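You operate a simulated robot arm through the tools that you are given. There is no shell and no other tool.

Carry out the task below with a simulated two-armed robot. There is one attempt and no reset: what you move stays moved.

Task
Lift the small grid out, scour the film off the deep tin and fit the grid back.
Fine: the grid waits on the worktop over the green cabinet; black cloth, back where it lay; the tin stands on the teal mat; the grid ends flat on the tin's floor. What is to be rubbed or washed off counts as gone when no trace of it is left.

It is judged by the outcome, as a careful person would: the job done as asked, and still so three seconds after it is handed in. It fails if anything else is knocked over, pushed out of place, dropped, spilled or broken. Flat cloth is picked up by pressing the open fingertips on it (5 to 10 N) and closing them slowly along it; thin cloth reads only 2 to 8 mm in the jaws.

Robot
Two 7-joint arms with fingered hands on one trunk that stands fixed in place. Base frame: the origin is at the foot of the trunk, x ahead of it, y to its left, z up. Readings come in cm, rad, newtons and seconds.
The left shoulder is at [2.2, 26.9, 109.7], the right one opposite. Payload 5 kg a hand.
Tool frame (each hand has its own): the origin (TCP) lies between the finger pads and is the grasp point; the fingertips stand 4.2 cm ahead of it; z points along the fingers, y is the line along which they close. Largest opening 20.8 cm; the body of the gripper starts 11.9 cm behind the TCP. The gripper is a hand of 4 fingers: y runs from the thumb to the fingers, the wrist lies at [0, 0, -31.7] in the tool frame, and closing takes about 1.5 s.
Orientation is that of the tool frame in the base frame, as [roll, pitch, yaw] about the fixed x, y, z axes, in that order (R = Rz(yaw) Ry(pitch) Rx(roll)). With the fingers straight down and closing along the base's y, the tool's x points along the base's -x, its y along +y and its z along -z.

Tools
- The arms move only by the tool send_rows. It takes "left_plan", "right_plan" or both (then of equal length, played together; a hand with none holds still); each is a list of rows, each a list of 7 numbers: the turn, a rotation vector about the base's x, y, z in rad, then the shift along the base's x, y, z in cm, then the gripper command, from -1 (shut) to 1 (fully open), values between in proportion. In form: [[wx, wy, wz, x, y, z, hand], ...]. A call has 1 to 20 rows; each row shifts and turns the commanded pose from where the row before left it. A row lasts 0.2 s, in which the tool goes at most 5 cm and 0.15 rad; a call with a longer step from one row to the next is refused whole, and so is a gripper value outside its range. A pose out of reach is approached as far as the arm can. The call stops where the force on the tool passes 40 N (or 10 N more than at its start, if that is more) or the arm is blocked; 0.2 s more then pass. Each finger travels about 15.3 cm/s and halts on what it meets, pressing with about 25 N; the grip force reading is that of the motor and also rises with nothing between the fingers. The clock runs only during rows and for 0.2 s after the last one: add rows that do not move to give the fingers time. It gives the time, the measured TCP pose, the force on the tool (base axes), the opening and the grip force at its end, in the units of the frame above (readings bear some noise), with the torque about the TCP (base axes, N m) and any sound that the robot's microphone picked up.
- Cameras (640 x 400 px; columns grow to the right, rows downward): "scene" is now at [16.48, 0.53, 137.64]; the picture's right is [0.03, -1.00, 0.00], its down [-0.43, -0.01, -0.90] and it looks along [0.90, 0.03, -0.43] (base axes); focal length 296 px, centre (320, 200). "left" rides on the left gripper at [-9.3, 0.1, -14.6] in its tool frame; the picture's right is [-0.01, -1.00, 0.00], its down [0.84, -0.01, -0.54] and it looks along [0.54, -0.01, 0.84] (tool axes); focal length 280 px, centre (320, 200). "right" rides on the right gripper at [9.3, 0.1, -14.6] in its tool frame; the picture's right is [-0.02, 1.00, 0.00], its down [-0.84, -0.01, -0.54] and it looks along [-0.54, -0.01, 0.84] (tool axes); focal length 280 px, centre (320, 200). There is no depth. A picture from a camera that has moved, and an enlarged one, comes with that camera's place and axes in the base frame and with its lens.
- camera(camera): a new picture of that camera. No time passes.
- raise_lower(by): slides the trunk up (or, below 0, down) by that many cm; the arms and the scene camera ride with it, the base frame stays. It gives what a move gives, with no picture.
- grasp_type(shape, hand): the hand has 4 fingers and takes this shape, open, in about a second: jaw (thumb against the fingers, like two jaws); tri (thumb and two fingers); tip (a fingertip pinch); poke (one finger out to press); point (the index stretched); flat (the hand flat); cup (the hand cupped); fist (a fist). The gripper value then closes the fingers along that shape, each until it touches; the sizes above hold for jaw. It gives what a move gives, with no picture.
- turn_head(pan, tilt): turns the head with the scene camera to pan (to the left, within 1.396 rad either way) and tilt (down, from -0.506 to 1.204), counted from straight ahead of the robot. It gives what a move gives.
- close_up(camera, box): a new picture of the part [left, top, right, bottom] of that camera's present view, enlarged. No time passes.
- hand_in(): hands the job in; it is judged then, once.

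Nothing tells you positions but the pictures and the camera data. Unless the task says otherwise, let go and move clear before handing in.

The tools are called after "Call:" as a command line: name --argument value ..., lists and objects as JSON in quotes. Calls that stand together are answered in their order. send_rows: Moves the arms, as the interface text tells. Its arguments: {"type":"object","properties":{"left_plan":{"type":"array","items":{"type":"array","items":{"type":"number"}}},"right_plan":{"type":"array","items":{"type":"array","items":{"type":"number"}}}},"required":[]} The other tools are called the same way: raise_lower (by) slides the trunk up or down; grasp_type (shape, hand) gives the hand a shape; turn_head (pan, tilt) turns the head that bears the scene camera; camera (camera) takes a picture; close_up (camera, box) takes an enlarged picture of a part of a camera's view; hand_in () hands the job in.

At the start:

```text
time_s: 0.0
left_eef_pos: [73.96, 29.7, 122.93]
left_orientation: [-3.14, 0.0, -3.079]
left_wrist_force: [0.1, 0.1, 1.4]
left_torque: [0.02, 0.03, 0.02]
left_grip_width: 20.8
left_grasp_force: 0.1
left_shape: jaw
right_eef_pos: [44.93, -12.86, 118.74]
right_orientation: [3.141, 0.0, -3.08]
right_wrist_force: [-0.1, -0.1, -1.0]
right_torque: [-0.01, 0.01, 0.0]
right_grip_width: 20.8
right_grasp_force: 0.0
right_shape: jaw
trunk travel left (down, up): [-47.5, 14.6]
head pan, tilt: [0.033, 0.449]
```

scene: 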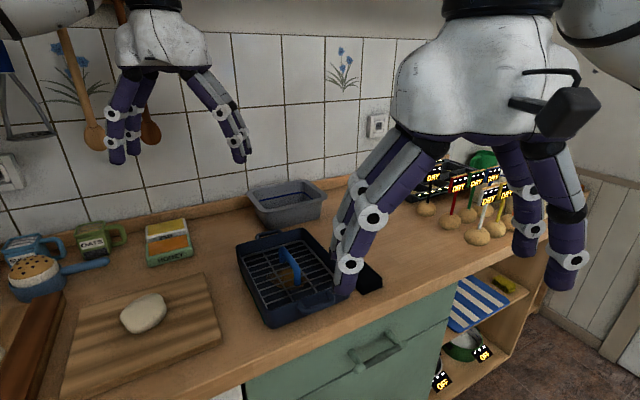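
right: 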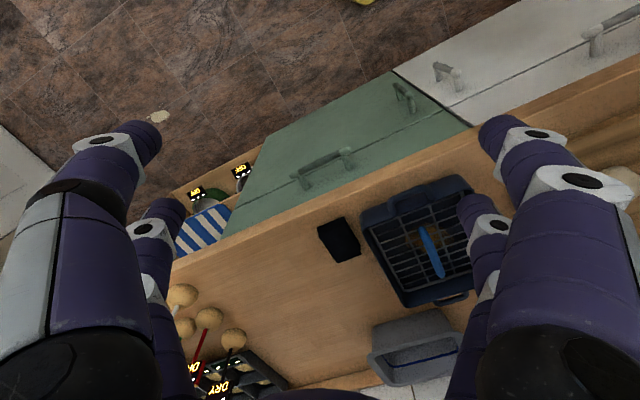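
left: 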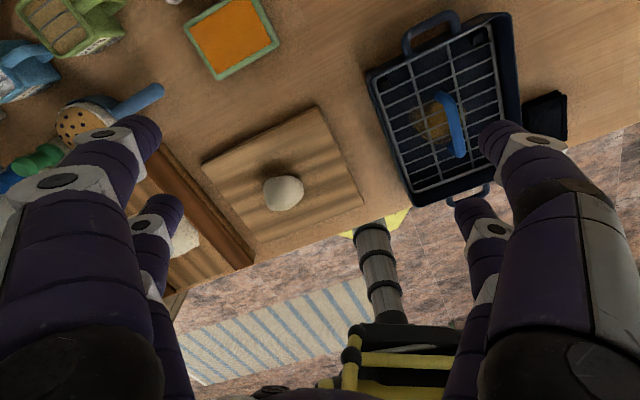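

I see a dark blue deep tin on the worktop with a wire grid in it (blue handle on the grid), a black folded cloth to its right, and a grey tub behind. I'll look around first to locate everything, including the teal mat.

Call:
close_up --camera "scene" --box '[220, 170, 400, 340]'

Call:
close_up --camera "left" --box '[340, 0, 600, 220]'

Call:
close_up --camera "right" --box '[280, 160, 520, 380]'

Call:
turn_head --pan 0.033 --tilt 0.85

```text
2.35 times, centred on (310, 255) of scene
camera zoom: at [16.48, 0.53, 137.64], right [0.03, -1.0, 0.0], down [-0.43, -0.01, -0.9], along [0.9, 0.03, -0.43], focal length 696 px, centre (344, 71)
```

zoom: 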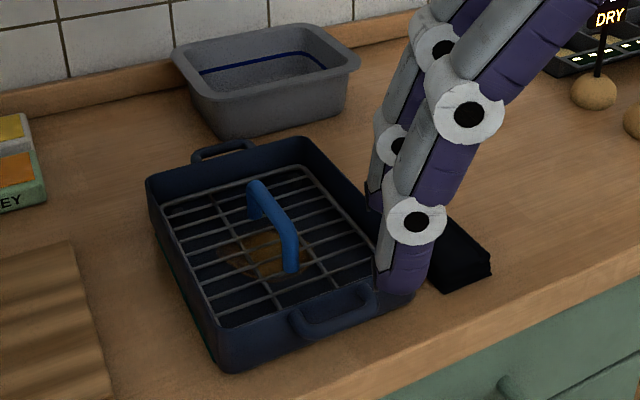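

```text
1.82 times, centred on (470, 110) of left
camera zoom: at [83.22, 30.41, 137.52], right [0.08, -1.0, 0.0], down [-0.84, -0.07, 0.54], along [-0.54, -0.04, -0.84], focal length 510 px, centre (47, 364)
```

zoom: 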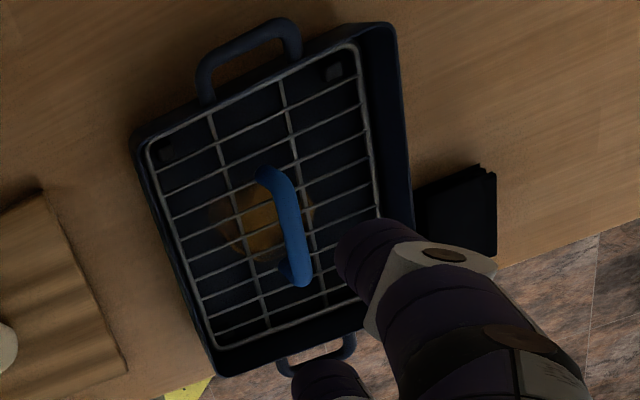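

```text
1.82 times, centred on (400, 270) of right
camera zoom: at [35.71, -13.41, 133.36], right [-0.05, 1.0, 0.0], down [0.84, 0.04, 0.54], along [0.54, 0.03, -0.84], focal length 510 px, centre (174, 73)
```

zoom: 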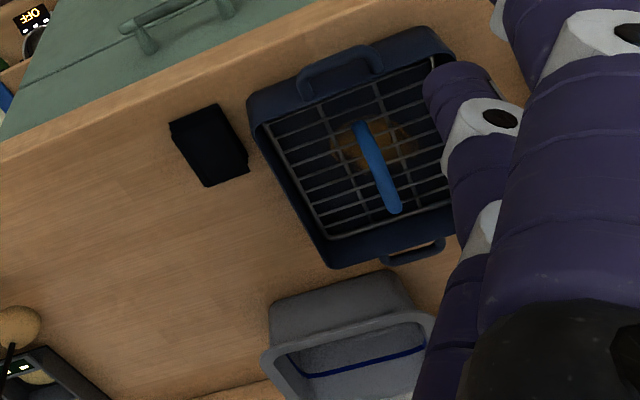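

```text
time_s: 0.9
left_eef_pos: [73.99, 29.7, 122.99]
left_orientation: [-3.14, -0.001, -3.078]
left_wrist_force: [-1.0, 0.2, 0.3]
left_torque: [-0.04, 0.03, -0.01]
left_grip_width: 20.78
left_grasp_force: 0.0
left_shape: jaw
right_eef_pos: [44.96, -12.97, 118.75]
right_orientation: [3.14, -0.001, -3.08]
right_wrist_force: [-0.6, -0.8, 0.2]
right_torque: [-0.02, 0.02, 0.05]
right_grip_width: 20.79
right_grasp_force: 0.1
right_shape: jaw
trunk travel left (down, up): [-47.5, 14.6]
head pan, tilt: [0.033, 0.85]
```

There is a brown film patch on the tin floor under the grid. I'll view the tilted scene and pan around to find the teal mat.

Call:
camera --camera "scene"

Call:
close_up --camera "scene" --box '[220, 40, 420, 200]'

```text
taken
camera scene: at [15.11, 0.48, 134.19], right [0.03, -1.0, 0.0], down [-0.75, -0.02, -0.66], along [0.66, 0.02, -0.75], focal length 296 px, centre (320, 200)
```

scene: 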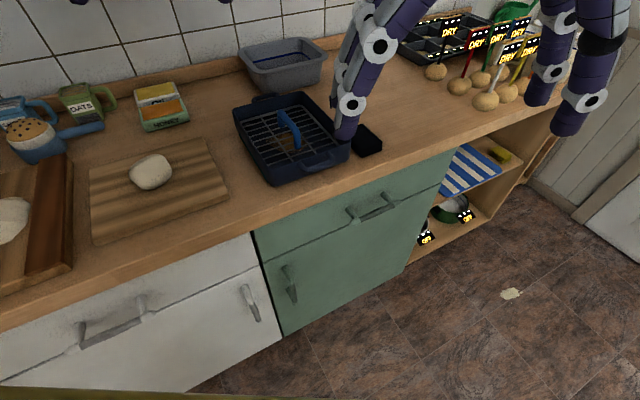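

```text
2.50 times, centred on (320, 120) of scene
camera zoom: at [15.11, 0.48, 134.19], right [0.03, -1.0, 0.0], down [-0.75, -0.02, -0.66], along [0.66, 0.02, -0.75], focal length 740 px, centre (320, 400)
```

zoom: 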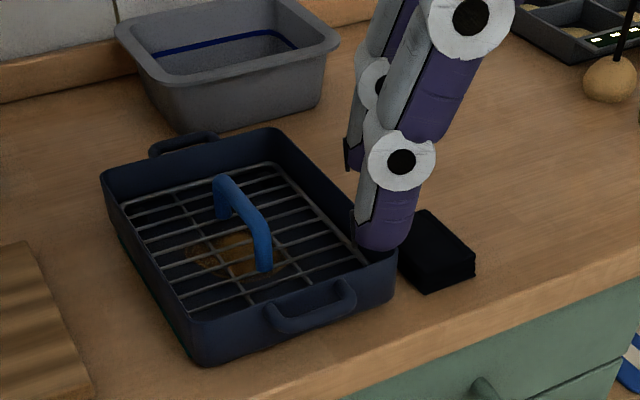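

Call:
turn_head --pan 0.8 --tilt 0.75

Call:
camera --camera "scene"

Call:
turn_head --pan -0.8 --tilt 0.75

Call:
camera --camera "scene"

```text
time_s: 2.0
left_eef_pos: [73.9, 29.71, 122.72]
left_orientation: [-3.141, -0.001, -3.079]
left_wrist_force: [0.0, 0.7, 0.4]
left_torque: [-0.04, 0.05, -0.03]
left_grip_width: 20.81
left_grasp_force: 0.0
left_shape: jaw
right_eef_pos: [44.82, -12.84, 118.79]
right_orientation: [3.141, 0.001, -3.081]
right_wrist_force: [0.0, 0.0, -0.4]
right_torque: [0.02, 0.0, 0.02]
right_grip_width: 20.75
right_grasp_force: 0.1
right_shape: jaw
trunk travel left (down, up): [-47.5, 14.6]
head pan, tilt: [0.799, 0.75]
```

```text
taken
camera scene: at [13.08, 6.16, 134.98], right [0.72, -0.7, 0.0], down [-0.48, -0.49, -0.73], along [0.51, 0.52, -0.68], focal length 296 px, centre (320, 200)
```

scene: 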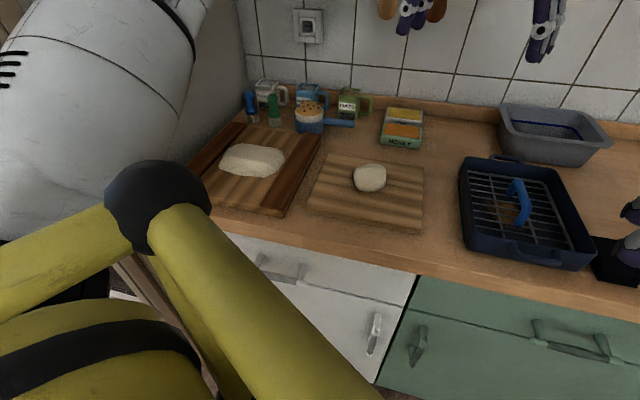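

```text
time_s: 3.6
left_eef_pos: [73.94, 29.75, 122.95]
left_orientation: [3.141, 0.0, -3.079]
left_wrist_force: [-0.1, 0.1, -0.1]
left_torque: [-0.01, 0.01, 0.03]
left_grip_width: 20.78
left_grasp_force: 0.0
left_shape: jaw
right_eef_pos: [44.92, -12.86, 118.77]
right_orientation: [-3.141, -0.001, -3.079]
right_wrist_force: [-0.6, 0.6, 0.7]
right_torque: [-0.02, -0.02, -0.01]
right_grip_width: 20.78
right_grasp_force: 0.0
right_shape: jaw
trunk travel left (down, up): [-47.5, 14.6]
head pan, tilt: [-0.799, 0.75]
```

```text
taken
camera scene: at [13.08, -5.72, 134.98], right [-0.72, -0.7, 0.0], down [-0.48, 0.49, -0.73], along [0.51, -0.52, -0.68], focal length 296 px, centre (320, 200)
```

scene: 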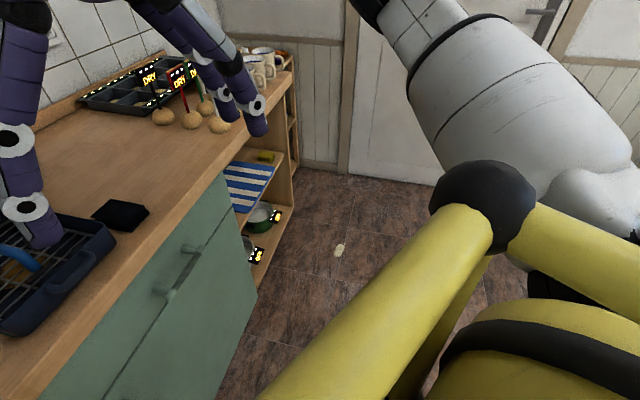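

Call:
turn_head --pan 0.0 --tilt 0.85

Call:
send_rows --right_plan '[[0, 0, 0, -2, -4, 0, 1], [0, 0, 0, -2, -4, 0, 1], [0, 0, 0, -2, -4, 0, 1], [0, 0, 0, -2, -4, 0, 1], [0, 0, 0, -2, -4, 0, 1], [0, 0, 0, 0, 0, 0, 1]]' --left_plan '[[0, 0, 0, -3, 3, 0, 1], [0, 0, 0, -3, 3, 0, 1], [0, 0, 0, -3, 3, 0, 1], [0, 0, 0, -3, 3, 0, 1], [0, 0, 0, -3, 3, 0, 1], [0, 0, 0, 0, 0, 0, 1]]'

Call:
camera --camera "scene"

Call:
close_up --camera "scene" --box '[220, 80, 400, 200]'

Call:
camera --camera "right"

Call:
camera --camera "left"

```text
time_s: 4.8
left_eef_pos: [73.77, 29.64, 122.99]
left_orientation: [-3.141, 0.001, -3.078]
left_wrist_force: [-0.4, -0.7, 0.3]
left_torque: [-0.02, 0.03, 0.02]
left_grip_width: 20.78
left_grasp_force: 0.0
left_shape: jaw
right_eef_pos: [44.97, -12.87, 118.75]
right_orientation: [-3.141, 0.0, -3.079]
right_wrist_force: [0.3, 0.6, 0.1]
right_torque: [-0.01, -0.01, 0.02]
right_grip_width: 20.79
right_grasp_force: 0.1
right_shape: jaw
trunk travel left (down, up): [-47.5, 14.6]
head pan, tilt: [0.0, 0.85]
```

```text
time_s: 6.4
left_eef_pos: [61.57, 40.33, 121.97]
left_orientation: [3.112, -0.026, -3.124]
left_wrist_force: [1.4, 0.7, 2.9]
left_torque: [-0.11, 0.05, 0.01]
left_grip_width: 20.77
left_grasp_force: 0.0
left_shape: jaw
right_eef_pos: [35.08, -35.16, 118.07]
right_orientation: [3.126, -0.01, -3.11]
right_wrist_force: [0.8, -1.9, 0.2]
right_torque: [0.43, 0.15, -0.01]
right_grip_width: 20.8
right_grasp_force: 0.0
right_shape: jaw
trunk travel left (down, up): [-47.5, 14.6]
head pan, tilt: [0.0, 0.85]
stopped in row 6 (left hand): the arm was blocked; the commanded pose is now the measured one
```

```text
taken
camera scene: at [16.37, -1.74, 133.94], right [-0.03, -1.0, -0.01], down [-0.76, 0.03, -0.65], along [0.65, -0.01, -0.76], focal length 296 px, centre (320, 200)
```

scene: 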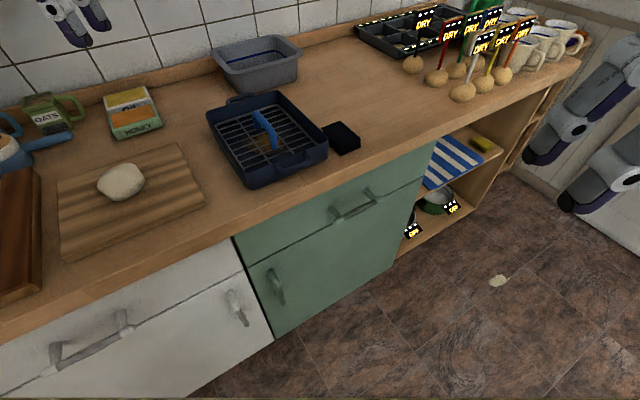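

```text
3.33 times, centred on (310, 140) of scene
camera zoom: at [16.37, -1.74, 133.94], right [-0.03, -1.0, -0.01], down [-0.76, 0.03, -0.65], along [0.65, -0.01, -0.76], focal length 987 px, centre (353, 400)
```

zoom: 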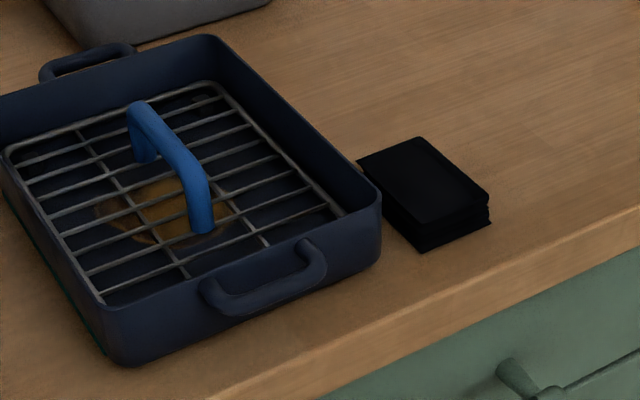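

```text
taken
camera right: at [26.0, -35.66, 132.66], right [-0.02, 1.0, 0.01], down [0.85, 0.01, 0.53], along [0.53, 0.02, -0.85], focal length 280 px, centre (320, 200)
```

right: 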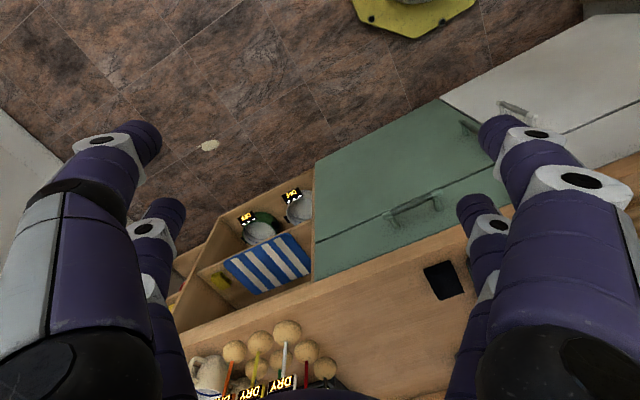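

```text
taken
camera left: at [71.36, 40.28, 136.27], right [0.03, -1.0, -0.03], down [-0.83, -0.04, 0.56], along [-0.56, 0.01, -0.83], focal length 280 px, centre (320, 200)
```

left: 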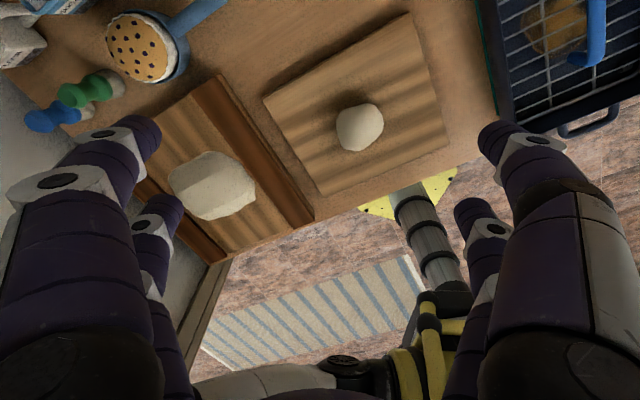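

The left arm ran into something on the left (the body got pushed a little). I'll back it off and check that everything settles.

Call:
send_rows --left_plan '[[0, 0, 0, 2, -3, 0, 1], [0, 0, 0, 2, -3, 0, 1], [0, 0, 0, 1, -2, 0, 1], [0, 0, 0, 0, 0, 0, 1], [0, 0, 0, 0, 0, 0, 1]]'

Call:
camera --camera "scene"

Call:
camera --camera "left"

```text
time_s: 7.6
left_eef_pos: [64.06, 36.07, 122.74]
left_orientation: [3.133, -0.008, -3.09]
left_wrist_force: [-0.3, 0.7, -0.1]
left_torque: [0.01, -0.09, -0.01]
left_grip_width: 20.8
left_grasp_force: 0.1
left_shape: jaw
right_eef_pos: [34.84, -32.92, 118.85]
right_orientation: [-3.141, 0.0, -3.08]
right_wrist_force: [-1.2, 0.5, 0.2]
right_torque: [-0.01, -0.11, 0.02]
right_grip_width: 20.79
right_grasp_force: 0.0
right_shape: jaw
trunk travel left (down, up): [-47.5, 14.6]
head pan, tilt: [0.0, 0.85]
```

```text
taken
camera scene: at [15.02, 0.21, 134.2], right [0.0, -1.0, 0.0], down [-0.75, 0.0, -0.66], along [0.66, 0.0, -0.75], focal length 296 px, centre (320, 200)
```

scene: 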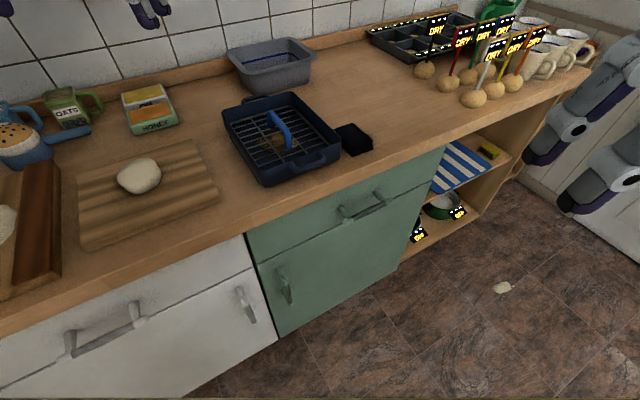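

```text
taken
camera left: at [73.48, 36.52, 137.17], right [0.07, -1.0, -0.01], down [-0.84, -0.06, 0.54], along [-0.54, -0.03, -0.84], focal length 280 px, centre (320, 200)
```

left: 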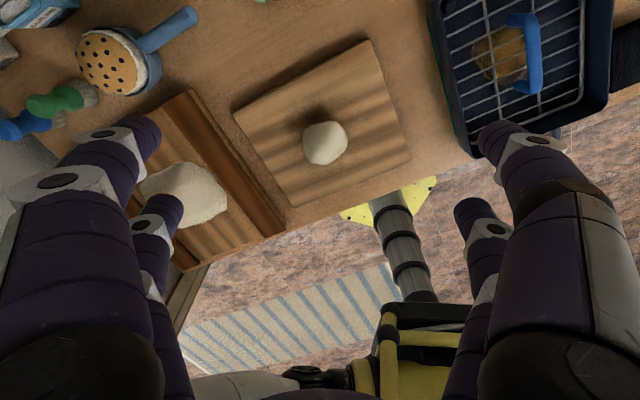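

Everything settled back. I estimate the worktop at z≈90.5, tin centre near (68.5, 9) with its long axis turned ~28°, and the cloth near (72, -6). I'll bring the right hand over the tin, turned to match, for better views.

Call:
send_rows --right_plan '[[0, 0, 0.042, 2.2, 3.5, 0.3, 1], [0, 0, 0.042, 2.2, 3.5, 0.3, 1], [0, 0, 0.042, 2.2, 3.5, 0.3, 1], [0, 0, 0.042, 2.2, 3.5, 0.3, 1], [0, 0, 0.042, 2.2, 3.5, 0.3, 1], [0, 0, 0.042, 2.2, 3.5, 0.3, 1], [0, 0, 0.042, 2.2, 3.5, 0.3, 1], [0, 0, 0.042, 2.2, 3.5, 0.3, 1], [0, 0, 0.042, 2.2, 3.5, 0.3, 1], [0, 0, 0.042, 2.2, 3.5, 0.3, 1], [0, 0, 0, 0, 0, 0, 1], [0, 0, 0, 0, 0, 0, 1]]'

Call:
camera --camera "right"

Call:
camera --camera "scene"

```text
time_s: 10.2
left_eef_pos: [64.15, 36.24, 122.58]
left_orientation: [3.133, -0.011, -3.089]
left_wrist_force: [-0.2, 1.6, 0.2]
left_torque: [-0.1, 0.01, 0.03]
left_grip_width: 20.8
left_grasp_force: 0.1
left_shape: jaw
right_eef_pos: [56.92, 2.09, 121.57]
right_orientation: [-3.141, -0.003, -2.66]
right_wrist_force: [0.2, 0.0, 0.4]
right_torque: [-0.05, 0.02, -0.01]
right_grip_width: 20.76
right_grasp_force: 0.1
right_shape: jaw
trunk travel left (down, up): [-47.5, 14.6]
head pan, tilt: [0.0, 0.85]
```

```text
taken
camera right: at [48.7, -2.11, 136.3], right [-0.45, 0.89, 0.0], down [0.75, 0.38, 0.54], along [0.48, 0.24, -0.84], focal length 280 px, centre (320, 200)
```

right: 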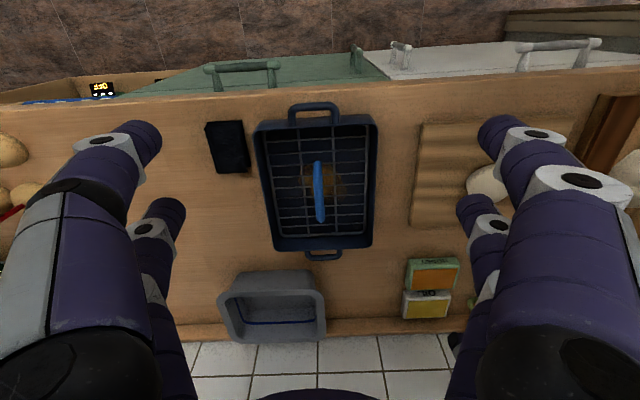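

```text
taken
camera scene: at [15.12, 0.28, 134.18], right [0.0, -1.0, 0.0], down [-0.75, 0.0, -0.66], along [0.66, 0.0, -0.75], focal length 296 px, centre (320, 200)
```

scene: 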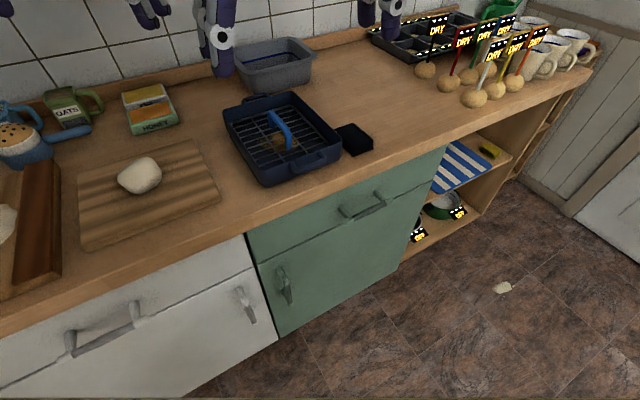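

Call:
close_up --camera "right" --box '[180, 80, 420, 280]'

Call:
close_up --camera "scene" --box '[200, 70, 400, 200]'

```text
2.00 times, centred on (300, 180) of right
camera zoom: at [48.7, -2.11, 136.3], right [-0.45, 0.89, 0.0], down [0.75, 0.38, 0.54], along [0.48, 0.24, -0.84], focal length 561 px, centre (360, 240)
```

zoom: 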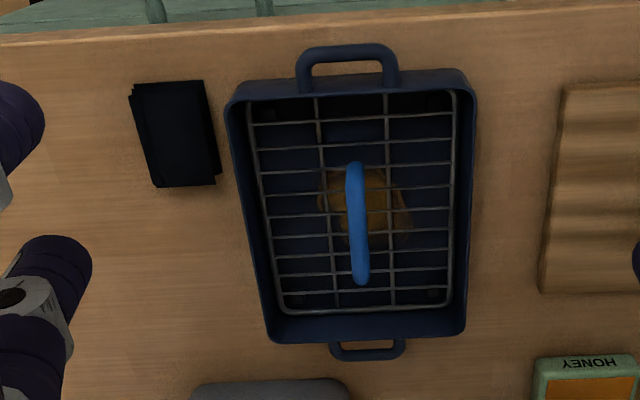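

```text
3.08 times, centred on (300, 135) of scene
camera zoom: at [15.12, 0.28, 134.18], right [0.0, -1.0, 0.0], down [-0.75, 0.0, -0.66], along [0.66, 0.0, -0.75], focal length 911 px, centre (382, 400)
```

zoom: 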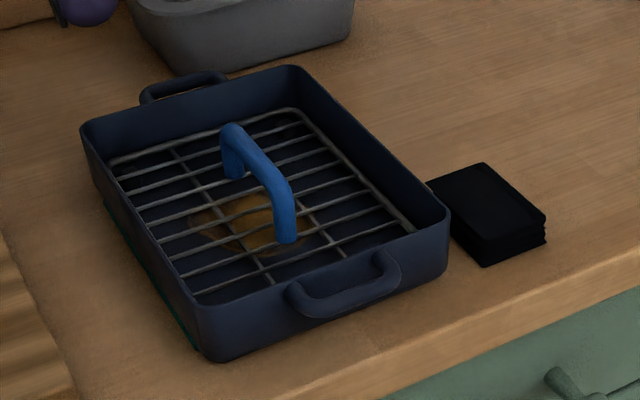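

The grid handle's bar lies near (69.7, 8.5), z≈97.6, along the 27.6° direction; tin rim is at z≈95.5 and a teal mat edge shows under the tin. I'll partly close the right hand and hover above the handle.

Call:
send_rows --right_plan '[[0, 0, 0, 2.54, 1.28, -2.0, 0.3], [0, 0, 0, 2.54, 1.28, -2.0, -0.2], [0, 0, 0, 2.54, 1.28, -2.0, -0.23], [0, 0, 0, 2.54, 1.28, -2.0, -0.23], [0, 0, 0, 2.54, 1.28, -2.0, -0.23], [0, 0, 0, 0, 0, 0, -0.23], [0, 0, 0, 0, 0, 0, -0.23]]'

Call:
camera --camera "right"

Call:
camera --camera "scene"

Call:
camera --camera "left"

```text
time_s: 11.8
left_eef_pos: [64.32, 36.16, 122.43]
left_orientation: [3.131, -0.009, -3.086]
left_wrist_force: [1.0, 0.2, -0.6]
left_torque: [0.0, 0.04, -0.01]
left_grip_width: 20.81
left_grasp_force: 0.1
left_shape: jaw
right_eef_pos: [69.73, 8.47, 111.69]
right_orientation: [3.141, -0.001, -2.658]
right_wrist_force: [0.5, -0.1, -0.3]
right_torque: [-0.03, 0.04, 0.04]
right_grip_width: 8.03
right_grasp_force: 0.1
right_shape: jaw
trunk travel left (down, up): [-47.5, 14.6]
head pan, tilt: [0.0, 0.85]
```

```text
taken
camera right: at [61.52, 4.23, 126.32], right [-0.45, 0.89, 0.0], down [0.75, 0.38, 0.54], along [0.48, 0.24, -0.84], focal length 280 px, centre (320, 200)
```

right: 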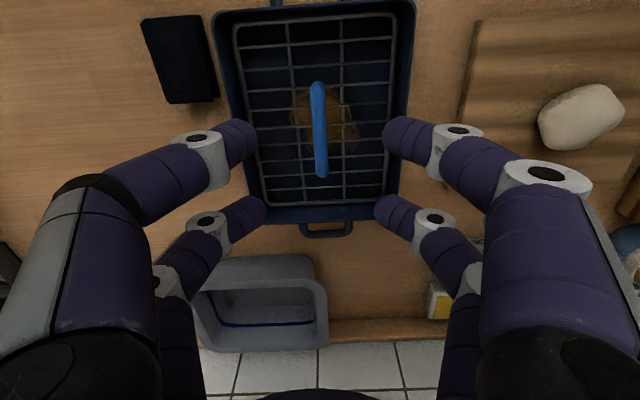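

```text
taken
camera scene: at [15.16, 0.25, 134.17], right [0.0, -1.0, 0.0], down [-0.75, 0.0, -0.66], along [0.66, 0.0, -0.75], focal length 296 px, centre (320, 200)
```

scene: 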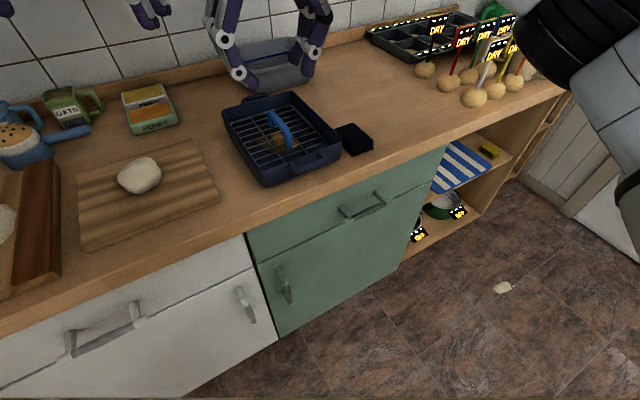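

```text
taken
camera left: at [73.64, 36.61, 136.98], right [0.07, -1.0, -0.01], down [-0.84, -0.06, 0.55], along [-0.55, -0.03, -0.84], focal length 280 px, centre (320, 200)
```

left: 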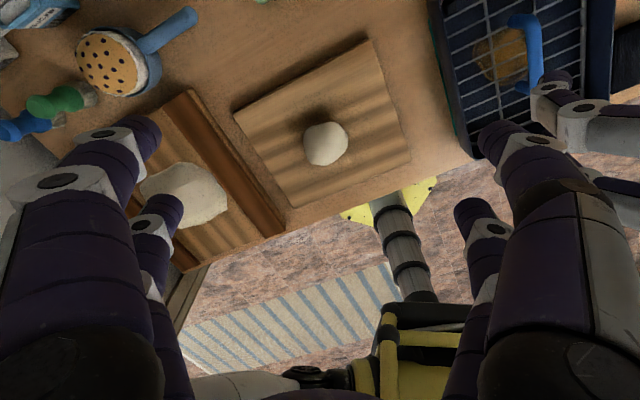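

The hand is centred over the handle. I'll descend to about z=101 and check clearance before going lower.

Call:
send_rows --right_plan '[[0, 0, 0, 0, 0, -2.5, -0.23], [0, 0, 0, 0, 0, -2.5, -0.23], [0, 0, 0, 0, 0, -2.5, -0.23], [0, 0, 0, 0, 0, -2.5, -0.23], [0, 0, 0, 0, 0, 0, -0.23]]'

Call:
camera --camera "right"

Call:
close_up --camera "scene" --box '[200, 70, 400, 200]'

```text
time_s: 13.0
left_eef_pos: [64.06, 36.14, 122.52]
left_orientation: [3.13, -0.007, -3.088]
left_wrist_force: [-0.2, -0.1, 0.6]
left_torque: [-0.01, -0.02, 0.01]
left_grip_width: 20.81
left_grasp_force: 0.1
left_shape: jaw
right_eef_pos: [69.55, 8.43, 101.7]
right_orientation: [3.141, 0.001, -2.659]
right_wrist_force: [-0.2, 0.7, -0.2]
right_torque: [0.0, -0.04, 0.0]
right_grip_width: 8.04
right_grasp_force: 0.0
right_shape: jaw
trunk travel left (down, up): [-47.5, 14.6]
head pan, tilt: [0.0, 0.85]
```

```text
taken
camera right: at [61.4, 4.19, 116.35], right [-0.45, 0.89, 0.0], down [0.75, 0.38, 0.54], along [0.48, 0.24, -0.84], focal length 280 px, centre (320, 200)
```

right: 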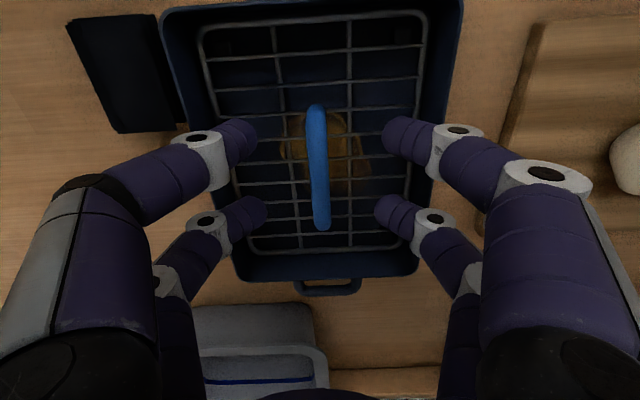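

```text
3.08 times, centred on (300, 135) of scene
camera zoom: at [15.1, 0.22, 134.19], right [0.0, -1.0, 0.0], down [-0.75, 0.0, -0.66], along [0.66, 0.0, -0.75], focal length 911 px, centre (382, 400)
```

zoom: 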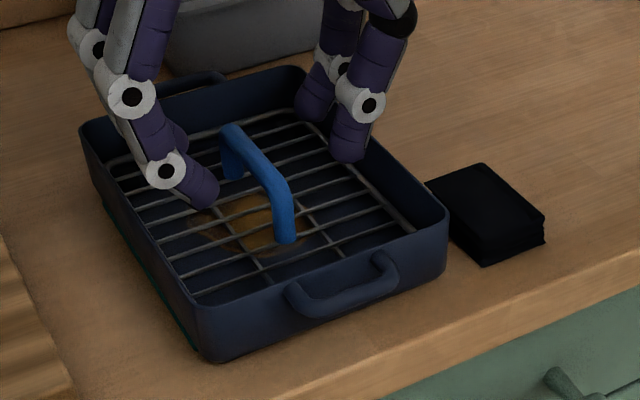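

Clearance looks good. I'll lower the last 3.4 cm and close gently on the handle.

Call:
send_rows --right_plan '[[0, 0, 0, 0, 0, -1.7, -0.23], [0, 0, 0, 0, 0, -1.7, -0.23], [0, 0, 0, 0, 0, 0, -0.23]]'

Call:
camera --camera "right"

Call:
close_up --camera "scene" --box '[200, 70, 400, 200]'

```text
time_s: 13.8
left_eef_pos: [64.03, 36.1, 122.55]
left_orientation: [3.129, -0.008, -3.088]
left_wrist_force: [0.8, -1.6, -0.6]
left_torque: [0.03, -0.02, -0.03]
left_grip_width: 20.78
left_grasp_force: 0.1
left_shape: jaw
right_eef_pos: [69.53, 8.44, 98.31]
right_orientation: [3.14, 0.001, -2.66]
right_wrist_force: [0.4, -0.8, -0.1]
right_torque: [0.03, -0.04, -0.02]
right_grip_width: 8.03
right_grasp_force: 0.0
right_shape: jaw
trunk travel left (down, up): [-47.5, 14.6]
head pan, tilt: [0.0, 0.85]
```

```text
taken
camera right: at [61.39, 4.23, 112.91], right [-0.45, 0.89, 0.0], down [0.75, 0.38, 0.54], along [0.48, 0.24, -0.84], focal length 280 px, centre (320, 200)
```

right: 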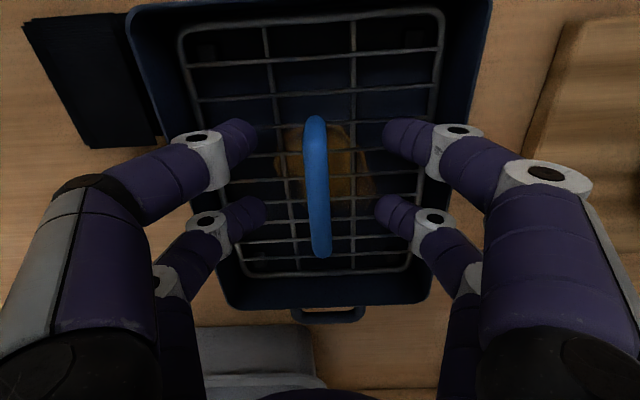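

```text
3.08 times, centred on (300, 135) of scene
camera zoom: at [15.1, 0.22, 134.19], right [0.0, -1.0, 0.0], down [-0.75, 0.0, -0.66], along [0.66, 0.0, -0.75], focal length 911 px, centre (382, 400)
```

zoom: 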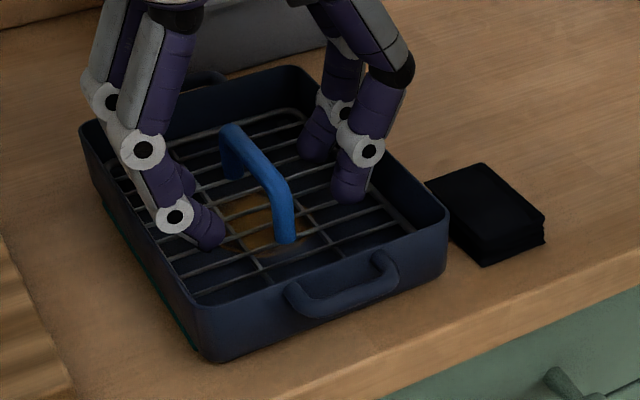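

Call:
send_rows --right_plan '[[0, 0, 0, 0, 0, 0, -0.4], [0, 0, 0, 0, 0, 0, -0.55], [0, 0, 0, 0, 0, 0, -0.7], [0, 0, 0, 0, 0, 0, -0.8], [0, 0, 0, 0, 0, 0, -0.9], [0, 0, 0, 0, 0, 0, -1], [0, 0, 0, 0, 0, 0, -1], [0, 0, 0, 0, 0, 0, -1]]'

Call:
camera --camera "right"

Call:
close_up --camera "scene" --box '[200, 70, 400, 200]'

```text
time_s: 15.6
left_eef_pos: [64.17, 36.06, 122.49]
left_orientation: [3.131, -0.008, -3.087]
left_wrist_force: [-0.2, 0.2, 0.0]
left_torque: [-0.01, 0.0, 0.0]
left_grip_width: 20.78
left_grasp_force: 0.0
left_shape: jaw
right_eef_pos: [69.62, 8.48, 98.23]
right_orientation: [-3.14, -0.002, -2.658]
right_wrist_force: [-0.1, -0.5, 0.2]
right_torque: [-0.16, 0.33, 0.04]
right_grip_width: 0.77
right_grasp_force: 25.4
right_shape: jaw
trunk travel left (down, up): [-47.5, 14.6]
head pan, tilt: [0.0, 0.85]
```

```text
taken
camera right: at [61.4, 4.22, 112.91], right [-0.45, 0.89, 0.0], down [0.75, 0.38, 0.54], along [0.48, 0.24, -0.84], focal length 280 px, centre (320, 200)
```

right: 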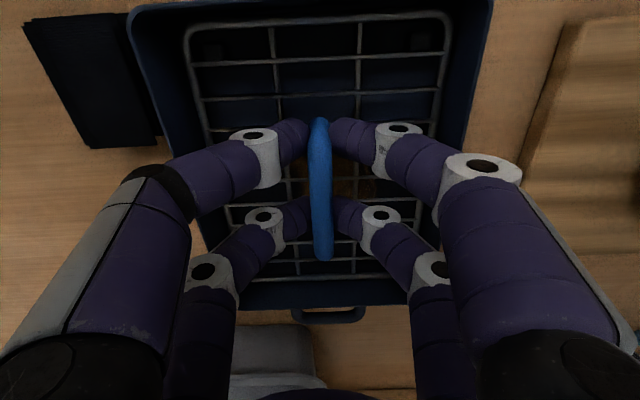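

```text
3.08 times, centred on (300, 135) of scene
camera zoom: at [15.11, 0.21, 134.18], right [0.0, -1.0, 0.0], down [-0.75, 0.0, -0.66], along [0.66, 0.0, -0.75], focal length 911 px, centre (382, 400)
```

zoom: 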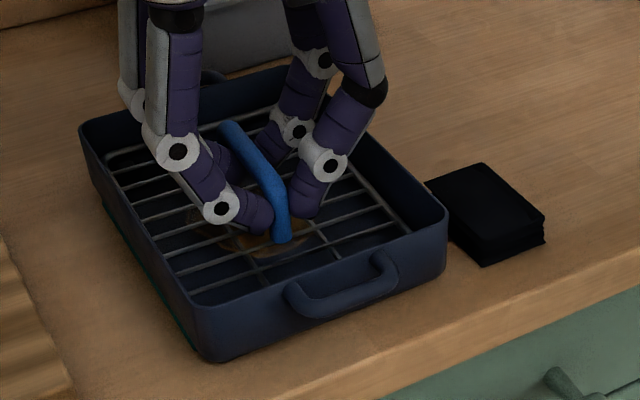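

The handle is gripped (0.77 cm, 25 N) with the TCP at (69.6, 8.5, 98.2). I'll lift it straight up.

Call:
send_rows --right_plan '[[0, 0, 0, 0, 0, 0.7, -1], [0, 0, 0, 0, 0, 1, -1], [0, 0, 0, 0, 0, 1.3, -1], [0, 0, 0, 0, 0, 1.5, -1], [0, 0, 0, 0, 0, 1.5, -1], [0, 0, 0, 0, 0, 2, -1], [0, 0, 0, 0, 0, 2, -1], [0, 0, 0, 0, 0, 0, -1], [0, 0, 0, 0, 0, 0, -1]]'

Call:
camera --camera "right"

Call:
camera --camera "scene"

Call:
close_up --camera "scene" --box '[200, 70, 400, 200]'

```text
time_s: 17.6
left_eef_pos: [64.26, 36.07, 122.43]
left_orientation: [3.131, -0.005, -3.086]
left_wrist_force: [-0.2, -0.3, -0.2]
left_torque: [0.02, -0.06, -0.04]
left_grip_width: 20.81
left_grasp_force: 0.0
left_shape: jaw
right_eef_pos: [69.62, 8.5, 108.37]
right_orientation: [3.141, -0.001, -2.66]
right_wrist_force: [0.6, -0.7, -2.3]
right_torque: [0.07, -0.17, 0.0]
right_grip_width: 0.7
right_grasp_force: 25.1
right_shape: jaw
trunk travel left (down, up): [-47.5, 14.6]
head pan, tilt: [0.0, 0.85]
```

```text
taken
camera right: at [61.42, 4.25, 122.99], right [-0.45, 0.89, 0.0], down [0.75, 0.38, 0.54], along [0.48, 0.24, -0.84], focal length 280 px, centre (320, 200)
```

right: 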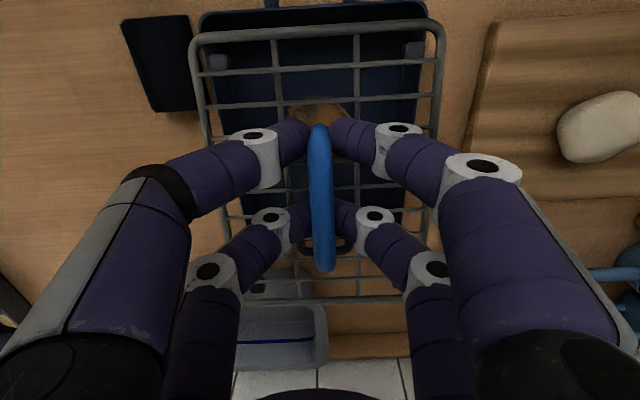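

```text
taken
camera scene: at [15.11, 0.22, 134.18], right [0.0, -1.0, 0.0], down [-0.75, 0.0, -0.66], along [0.66, 0.0, -0.75], focal length 296 px, centre (320, 200)
```

scene: 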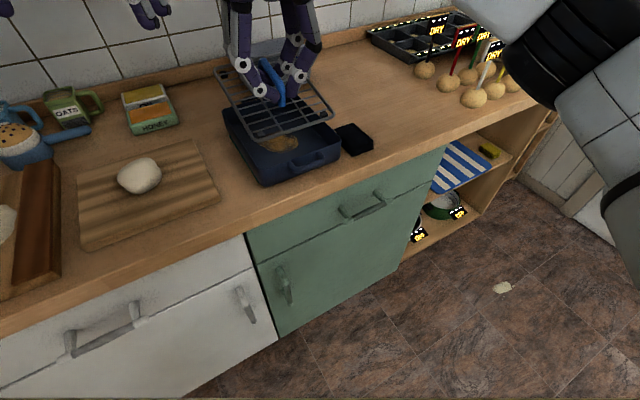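

```text
3.08 times, centred on (300, 135) of scene
camera zoom: at [15.11, 0.22, 134.18], right [0.0, -1.0, 0.0], down [-0.75, 0.0, -0.66], along [0.66, 0.0, -0.75], focal length 911 px, centre (382, 400)
```

zoom: 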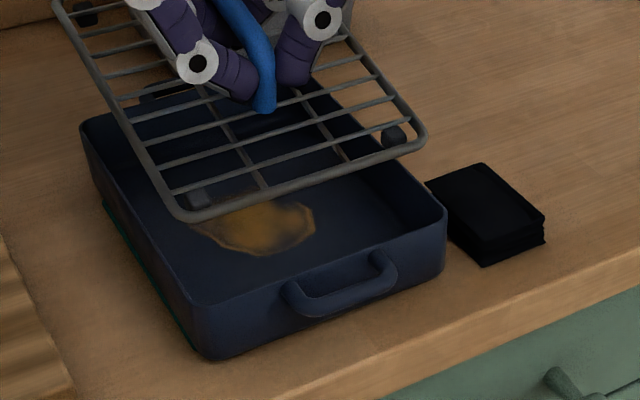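

The grid is held level. The film patch on the tin floor is clearly visible. I'll carry the grid to the free worktop over the green cabinet, right and behind the cloth, around (88.8, -12.3).

Call:
send_rows --right_plan '[[0, 0, 0, 1.2, -1.3, 0, -1], [0, 0, 0, 2.2, -2.4, 0, -1], [0, 0, 0, 2.4, -2.6, 0, -1], [0, 0, 0, 2.4, -2.6, 0, -1], [0, 0, 0, 2.4, -2.6, 0, -1], [0, 0, 0, 2.4, -2.6, 0, -1], [0, 0, 0, 2.4, -2.6, 0, -1], [0, 0, 0, 2.2, -2.4, 0, -1], [0, 0, 0, 1.4, -1.5, 0, -1], [0, 0, 0, 0.2, -0.2, 0, -1], [0, 0, 0, 0, 0, 0, -1]]'

Call:
camera --camera "right"

Call:
camera --camera "scene"

```text
time_s: 20.0
left_eef_pos: [64.18, 36.08, 122.53]
left_orientation: [3.131, -0.006, -3.086]
left_wrist_force: [0.8, 0.0, 0.5]
left_torque: [-0.02, -0.02, -0.03]
left_grip_width: 20.81
left_grasp_force: 0.0
left_shape: jaw
right_eef_pos: [88.87, -12.23, 108.48]
right_orientation: [3.141, -0.001, -2.662]
right_wrist_force: [0.4, 0.4, -7.4]
right_torque: [-0.15, 0.25, 0.03]
right_grip_width: 0.69
right_grasp_force: 24.8
right_shape: jaw
trunk travel left (down, up): [-47.5, 14.6]
head pan, tilt: [0.0, 0.85]
```

```text
taken
camera right: at [80.65, -16.63, 122.99], right [-0.45, 0.89, 0.0], down [0.75, 0.38, 0.54], along [0.48, 0.24, -0.84], focal length 280 px, centre (320, 200)
```

right: 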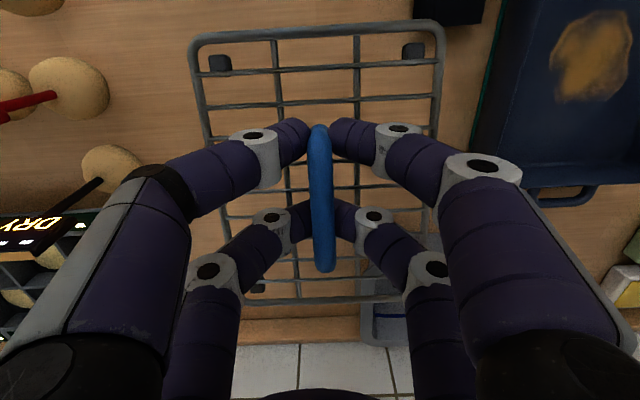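

```text
taken
camera scene: at [15.13, 0.22, 134.18], right [0.0, -1.0, 0.0], down [-0.75, 0.0, -0.66], along [0.66, 0.0, -0.75], focal length 296 px, centre (320, 200)
```

scene: 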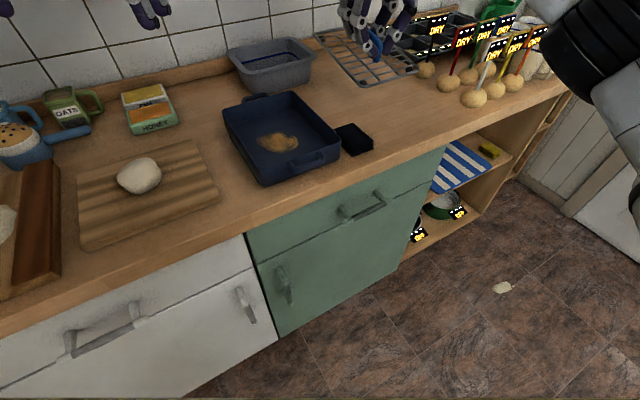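

The grid is clear of everything over its waiting spot. I'll lower it, quickly at first and then in small steps until it touches.

Call:
send_rows --right_plan '[[0, 0, 0, 0, 0, -1.5, -1], [0, 0, 0, 0, 0, -2, -1], [0, 0, 0, 0, 0, -2, -1], [0, 0, 0, 0, 0, -1.5, -1], [0, 0, 0, 0, 0, -1, -1], [0, 0, 0, 0, 0, -0.5, -1], [0, 0, 0, 0, 0, 0, -1]]'

Call:
camera --camera "right"

Call:
close_up --camera "scene" --box '[280, 20, 480, 150]'

```text
time_s: 21.6
left_eef_pos: [64.14, 36.06, 122.56]
left_orientation: [3.131, -0.006, -3.087]
left_wrist_force: [-0.2, -0.4, 0.5]
left_torque: [0.03, -0.05, 0.01]
left_grip_width: 20.8
left_grasp_force: 0.1
left_shape: jaw
right_eef_pos: [88.84, -12.34, 99.96]
right_orientation: [3.141, -0.003, -2.661]
right_wrist_force: [0.4, -0.4, -0.1]
right_torque: [-0.05, -0.13, -0.04]
right_grip_width: 0.71
right_grasp_force: 24.9
right_shape: jaw
trunk travel left (down, up): [-47.5, 14.6]
head pan, tilt: [0.0, 0.85]
```

```text
taken
camera right: at [80.6, -16.54, 114.49], right [-0.45, 0.89, 0.0], down [0.75, 0.38, 0.54], along [0.48, 0.24, -0.84], focal length 280 px, centre (320, 200)
```

right: 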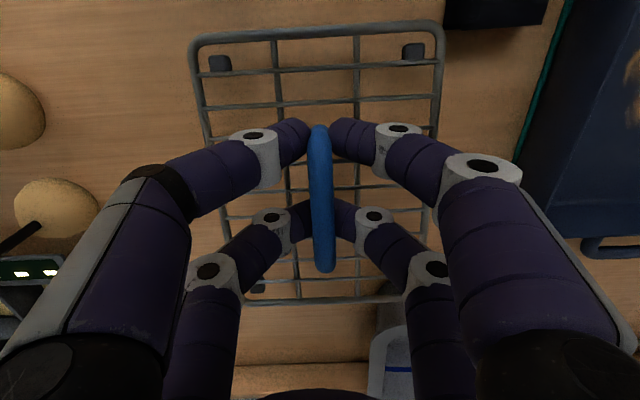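

```text
3.08 times, centred on (380, 85) of scene
camera zoom: at [15.12, 0.22, 134.18], right [0.0, -1.0, 0.0], down [-0.75, 0.0, -0.66], along [0.66, 0.0, -0.75], focal length 911 px, centre (135, 554)
```

zoom: 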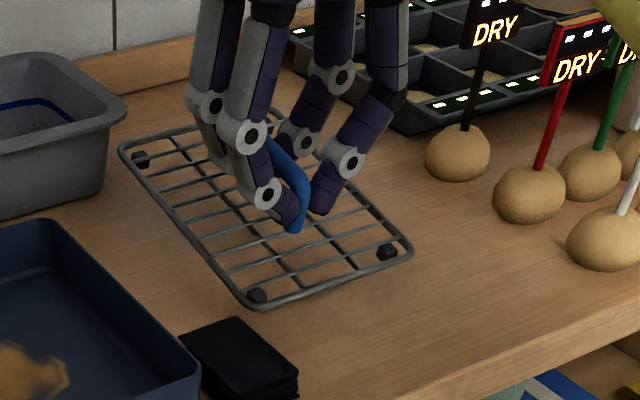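

The grid's near-left corner is too close to the cloth and the tub limits moving back, so I'll shift it slightly (about 2.2 cm in x, -0.9 in y) before setting it down.

Call:
send_rows --right_plan '[[0, 0, 0, 0.7, -0.3, 0, -1], [0, 0, 0, 1.0, -0.4, 0, -1], [0, 0, 0, 0.46, -0.2, 0, -1], [0, 0, 0, 0, 0, -0.5, -1], [0, 0, 0, 0, 0, -0.5, -1], [0, 0, 0, 0, 0, 0, -1]]'

Call:
close_up --camera "scene" --box '[280, 20, 480, 150]'

Call:
camera --camera "right"

```text
time_s: 23.0
left_eef_pos: [64.12, 36.04, 122.52]
left_orientation: [3.131, -0.007, -3.086]
left_wrist_force: [-0.8, -0.2, 0.1]
left_torque: [0.0, -0.03, -0.01]
left_grip_width: 20.79
left_grasp_force: 0.1
left_shape: jaw
right_eef_pos: [91.0, -13.21, 98.91]
right_orientation: [-3.142, -0.003, -2.659]
right_wrist_force: [0.1, 1.5, -6.5]
right_torque: [-0.15, 0.3, 0.02]
right_grip_width: 0.68
right_grasp_force: 25.3
right_shape: jaw
trunk travel left (down, up): [-47.5, 14.6]
head pan, tilt: [0.0, 0.85]
```

```text
3.08 times, centred on (380, 85) of scene
camera zoom: at [15.13, 0.22, 134.18], right [0.0, -1.0, 0.0], down [-0.75, 0.0, -0.66], along [0.66, 0.0, -0.75], focal length 911 px, centre (135, 554)
```

zoom: 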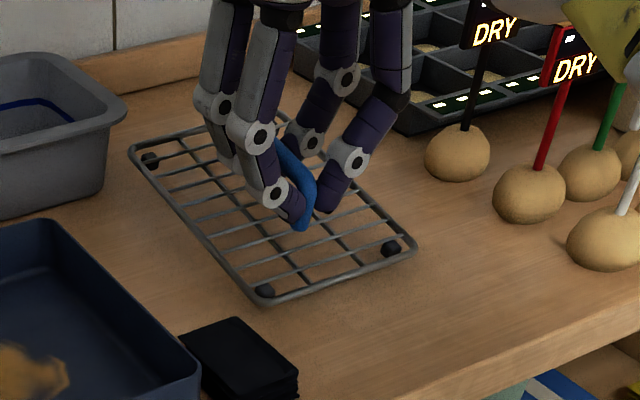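

```text
taken
camera right: at [82.76, -17.47, 113.48], right [-0.45, 0.89, 0.0], down [0.75, 0.38, 0.54], along [0.48, 0.24, -0.84], focal length 280 px, centre (320, 200)
```

right: 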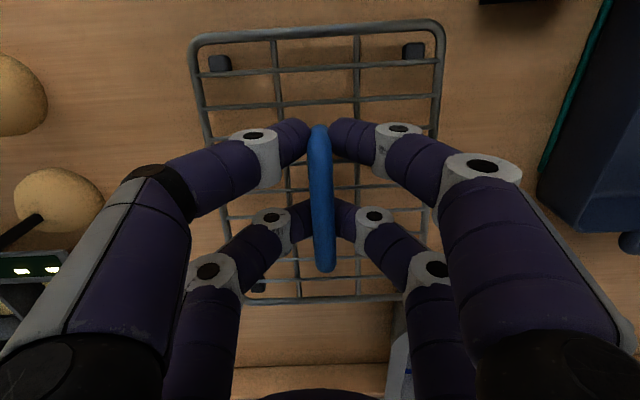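

Call:
send_rows --right_plan '[[0, 0, 0, 0, 0, -0.2, -1], [0, 0, 0, 0, 0, -0.2, -1], [0, 0, 0, 0, 0, -0.2, -1], [0, 0, 0, 0, 0, -0.2, -1], [0, 0, 0, 0, 0, 0, -1]]'

Call:
close_up --camera "scene" --box '[280, 20, 480, 150]'

```text
time_s: 24.2
left_eef_pos: [64.17, 36.09, 122.61]
left_orientation: [3.132, -0.007, -3.088]
left_wrist_force: [-0.6, 0.6, 0.4]
left_torque: [0.01, 0.0, -0.01]
left_grip_width: 20.81
left_grasp_force: 0.1
left_shape: jaw
right_eef_pos: [90.92, -13.23, 98.09]
right_orientation: [-3.141, -0.001, -2.661]
right_wrist_force: [1.0, 0.8, -6.4]
right_torque: [-0.09, 0.26, 0.04]
right_grip_width: 0.68
right_grasp_force: 25.1
right_shape: jaw
trunk travel left (down, up): [-47.5, 14.6]
head pan, tilt: [0.0, 0.85]
```

```text
3.08 times, centred on (380, 85) of scene
camera zoom: at [15.13, 0.22, 134.18], right [0.0, -1.0, 0.0], down [-0.75, 0.0, -0.66], along [0.66, 0.0, -0.75], focal length 911 px, centre (135, 554)
```

zoom: 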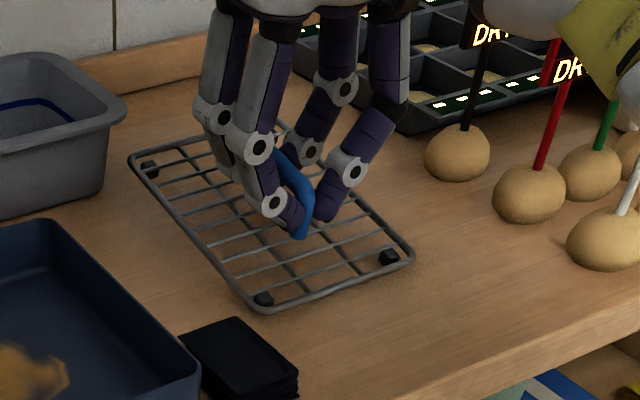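

Call:
send_rows --right_plan '[[0, 0, 0, 0, 0, -0.15, -1], [0, 0, 0, 0, 0, -0.15, -1], [0, 0, 0, 0, 0, 0, -1]]'

Call:
send_rows --right_plan '[[0, 0, 0, 0, 0, -0.15, -1], [0, 0, 0, 0, 0, -0.1, -1], [0, 0, 0, 0, 0, 0, -1]]'

```text
time_s: 25.0
left_eef_pos: [64.16, 36.11, 122.57]
left_orientation: [3.131, -0.007, -3.086]
left_wrist_force: [-0.6, 0.1, 0.1]
left_torque: [0.01, -0.01, 0.0]
left_grip_width: 20.81
left_grasp_force: 0.1
left_shape: jaw
right_eef_pos: [90.97, -13.25, 97.89]
right_orientation: [-3.14, -0.001, -2.66]
right_wrist_force: [2.5, 1.2, 1.0]
right_torque: [-0.31, 0.66, 0.04]
right_grip_width: 0.73
right_grasp_force: 25.4
right_shape: jaw
trunk travel left (down, up): [-47.5, 14.6]
head pan, tilt: [0.0, 0.85]
```

```text
time_s: 25.8
left_eef_pos: [64.11, 36.2, 122.58]
left_orientation: [3.131, -0.007, -3.088]
left_wrist_force: [-0.3, -0.5, -0.4]
left_torque: [-0.01, 0.0, -0.02]
left_grip_width: 20.82
left_grasp_force: 0.0
left_shape: jaw
right_eef_pos: [90.86, -13.11, 97.72]
right_orientation: [3.14, 0.0, -2.659]
right_wrist_force: [5.5, 3.1, 9.7]
right_torque: [-0.54, 1.0, 0.04]
right_grip_width: 0.73
right_grasp_force: 25.2
right_shape: jaw
trunk travel left (down, up): [-47.5, 14.6]
head pan, tilt: [0.0, 0.85]
```

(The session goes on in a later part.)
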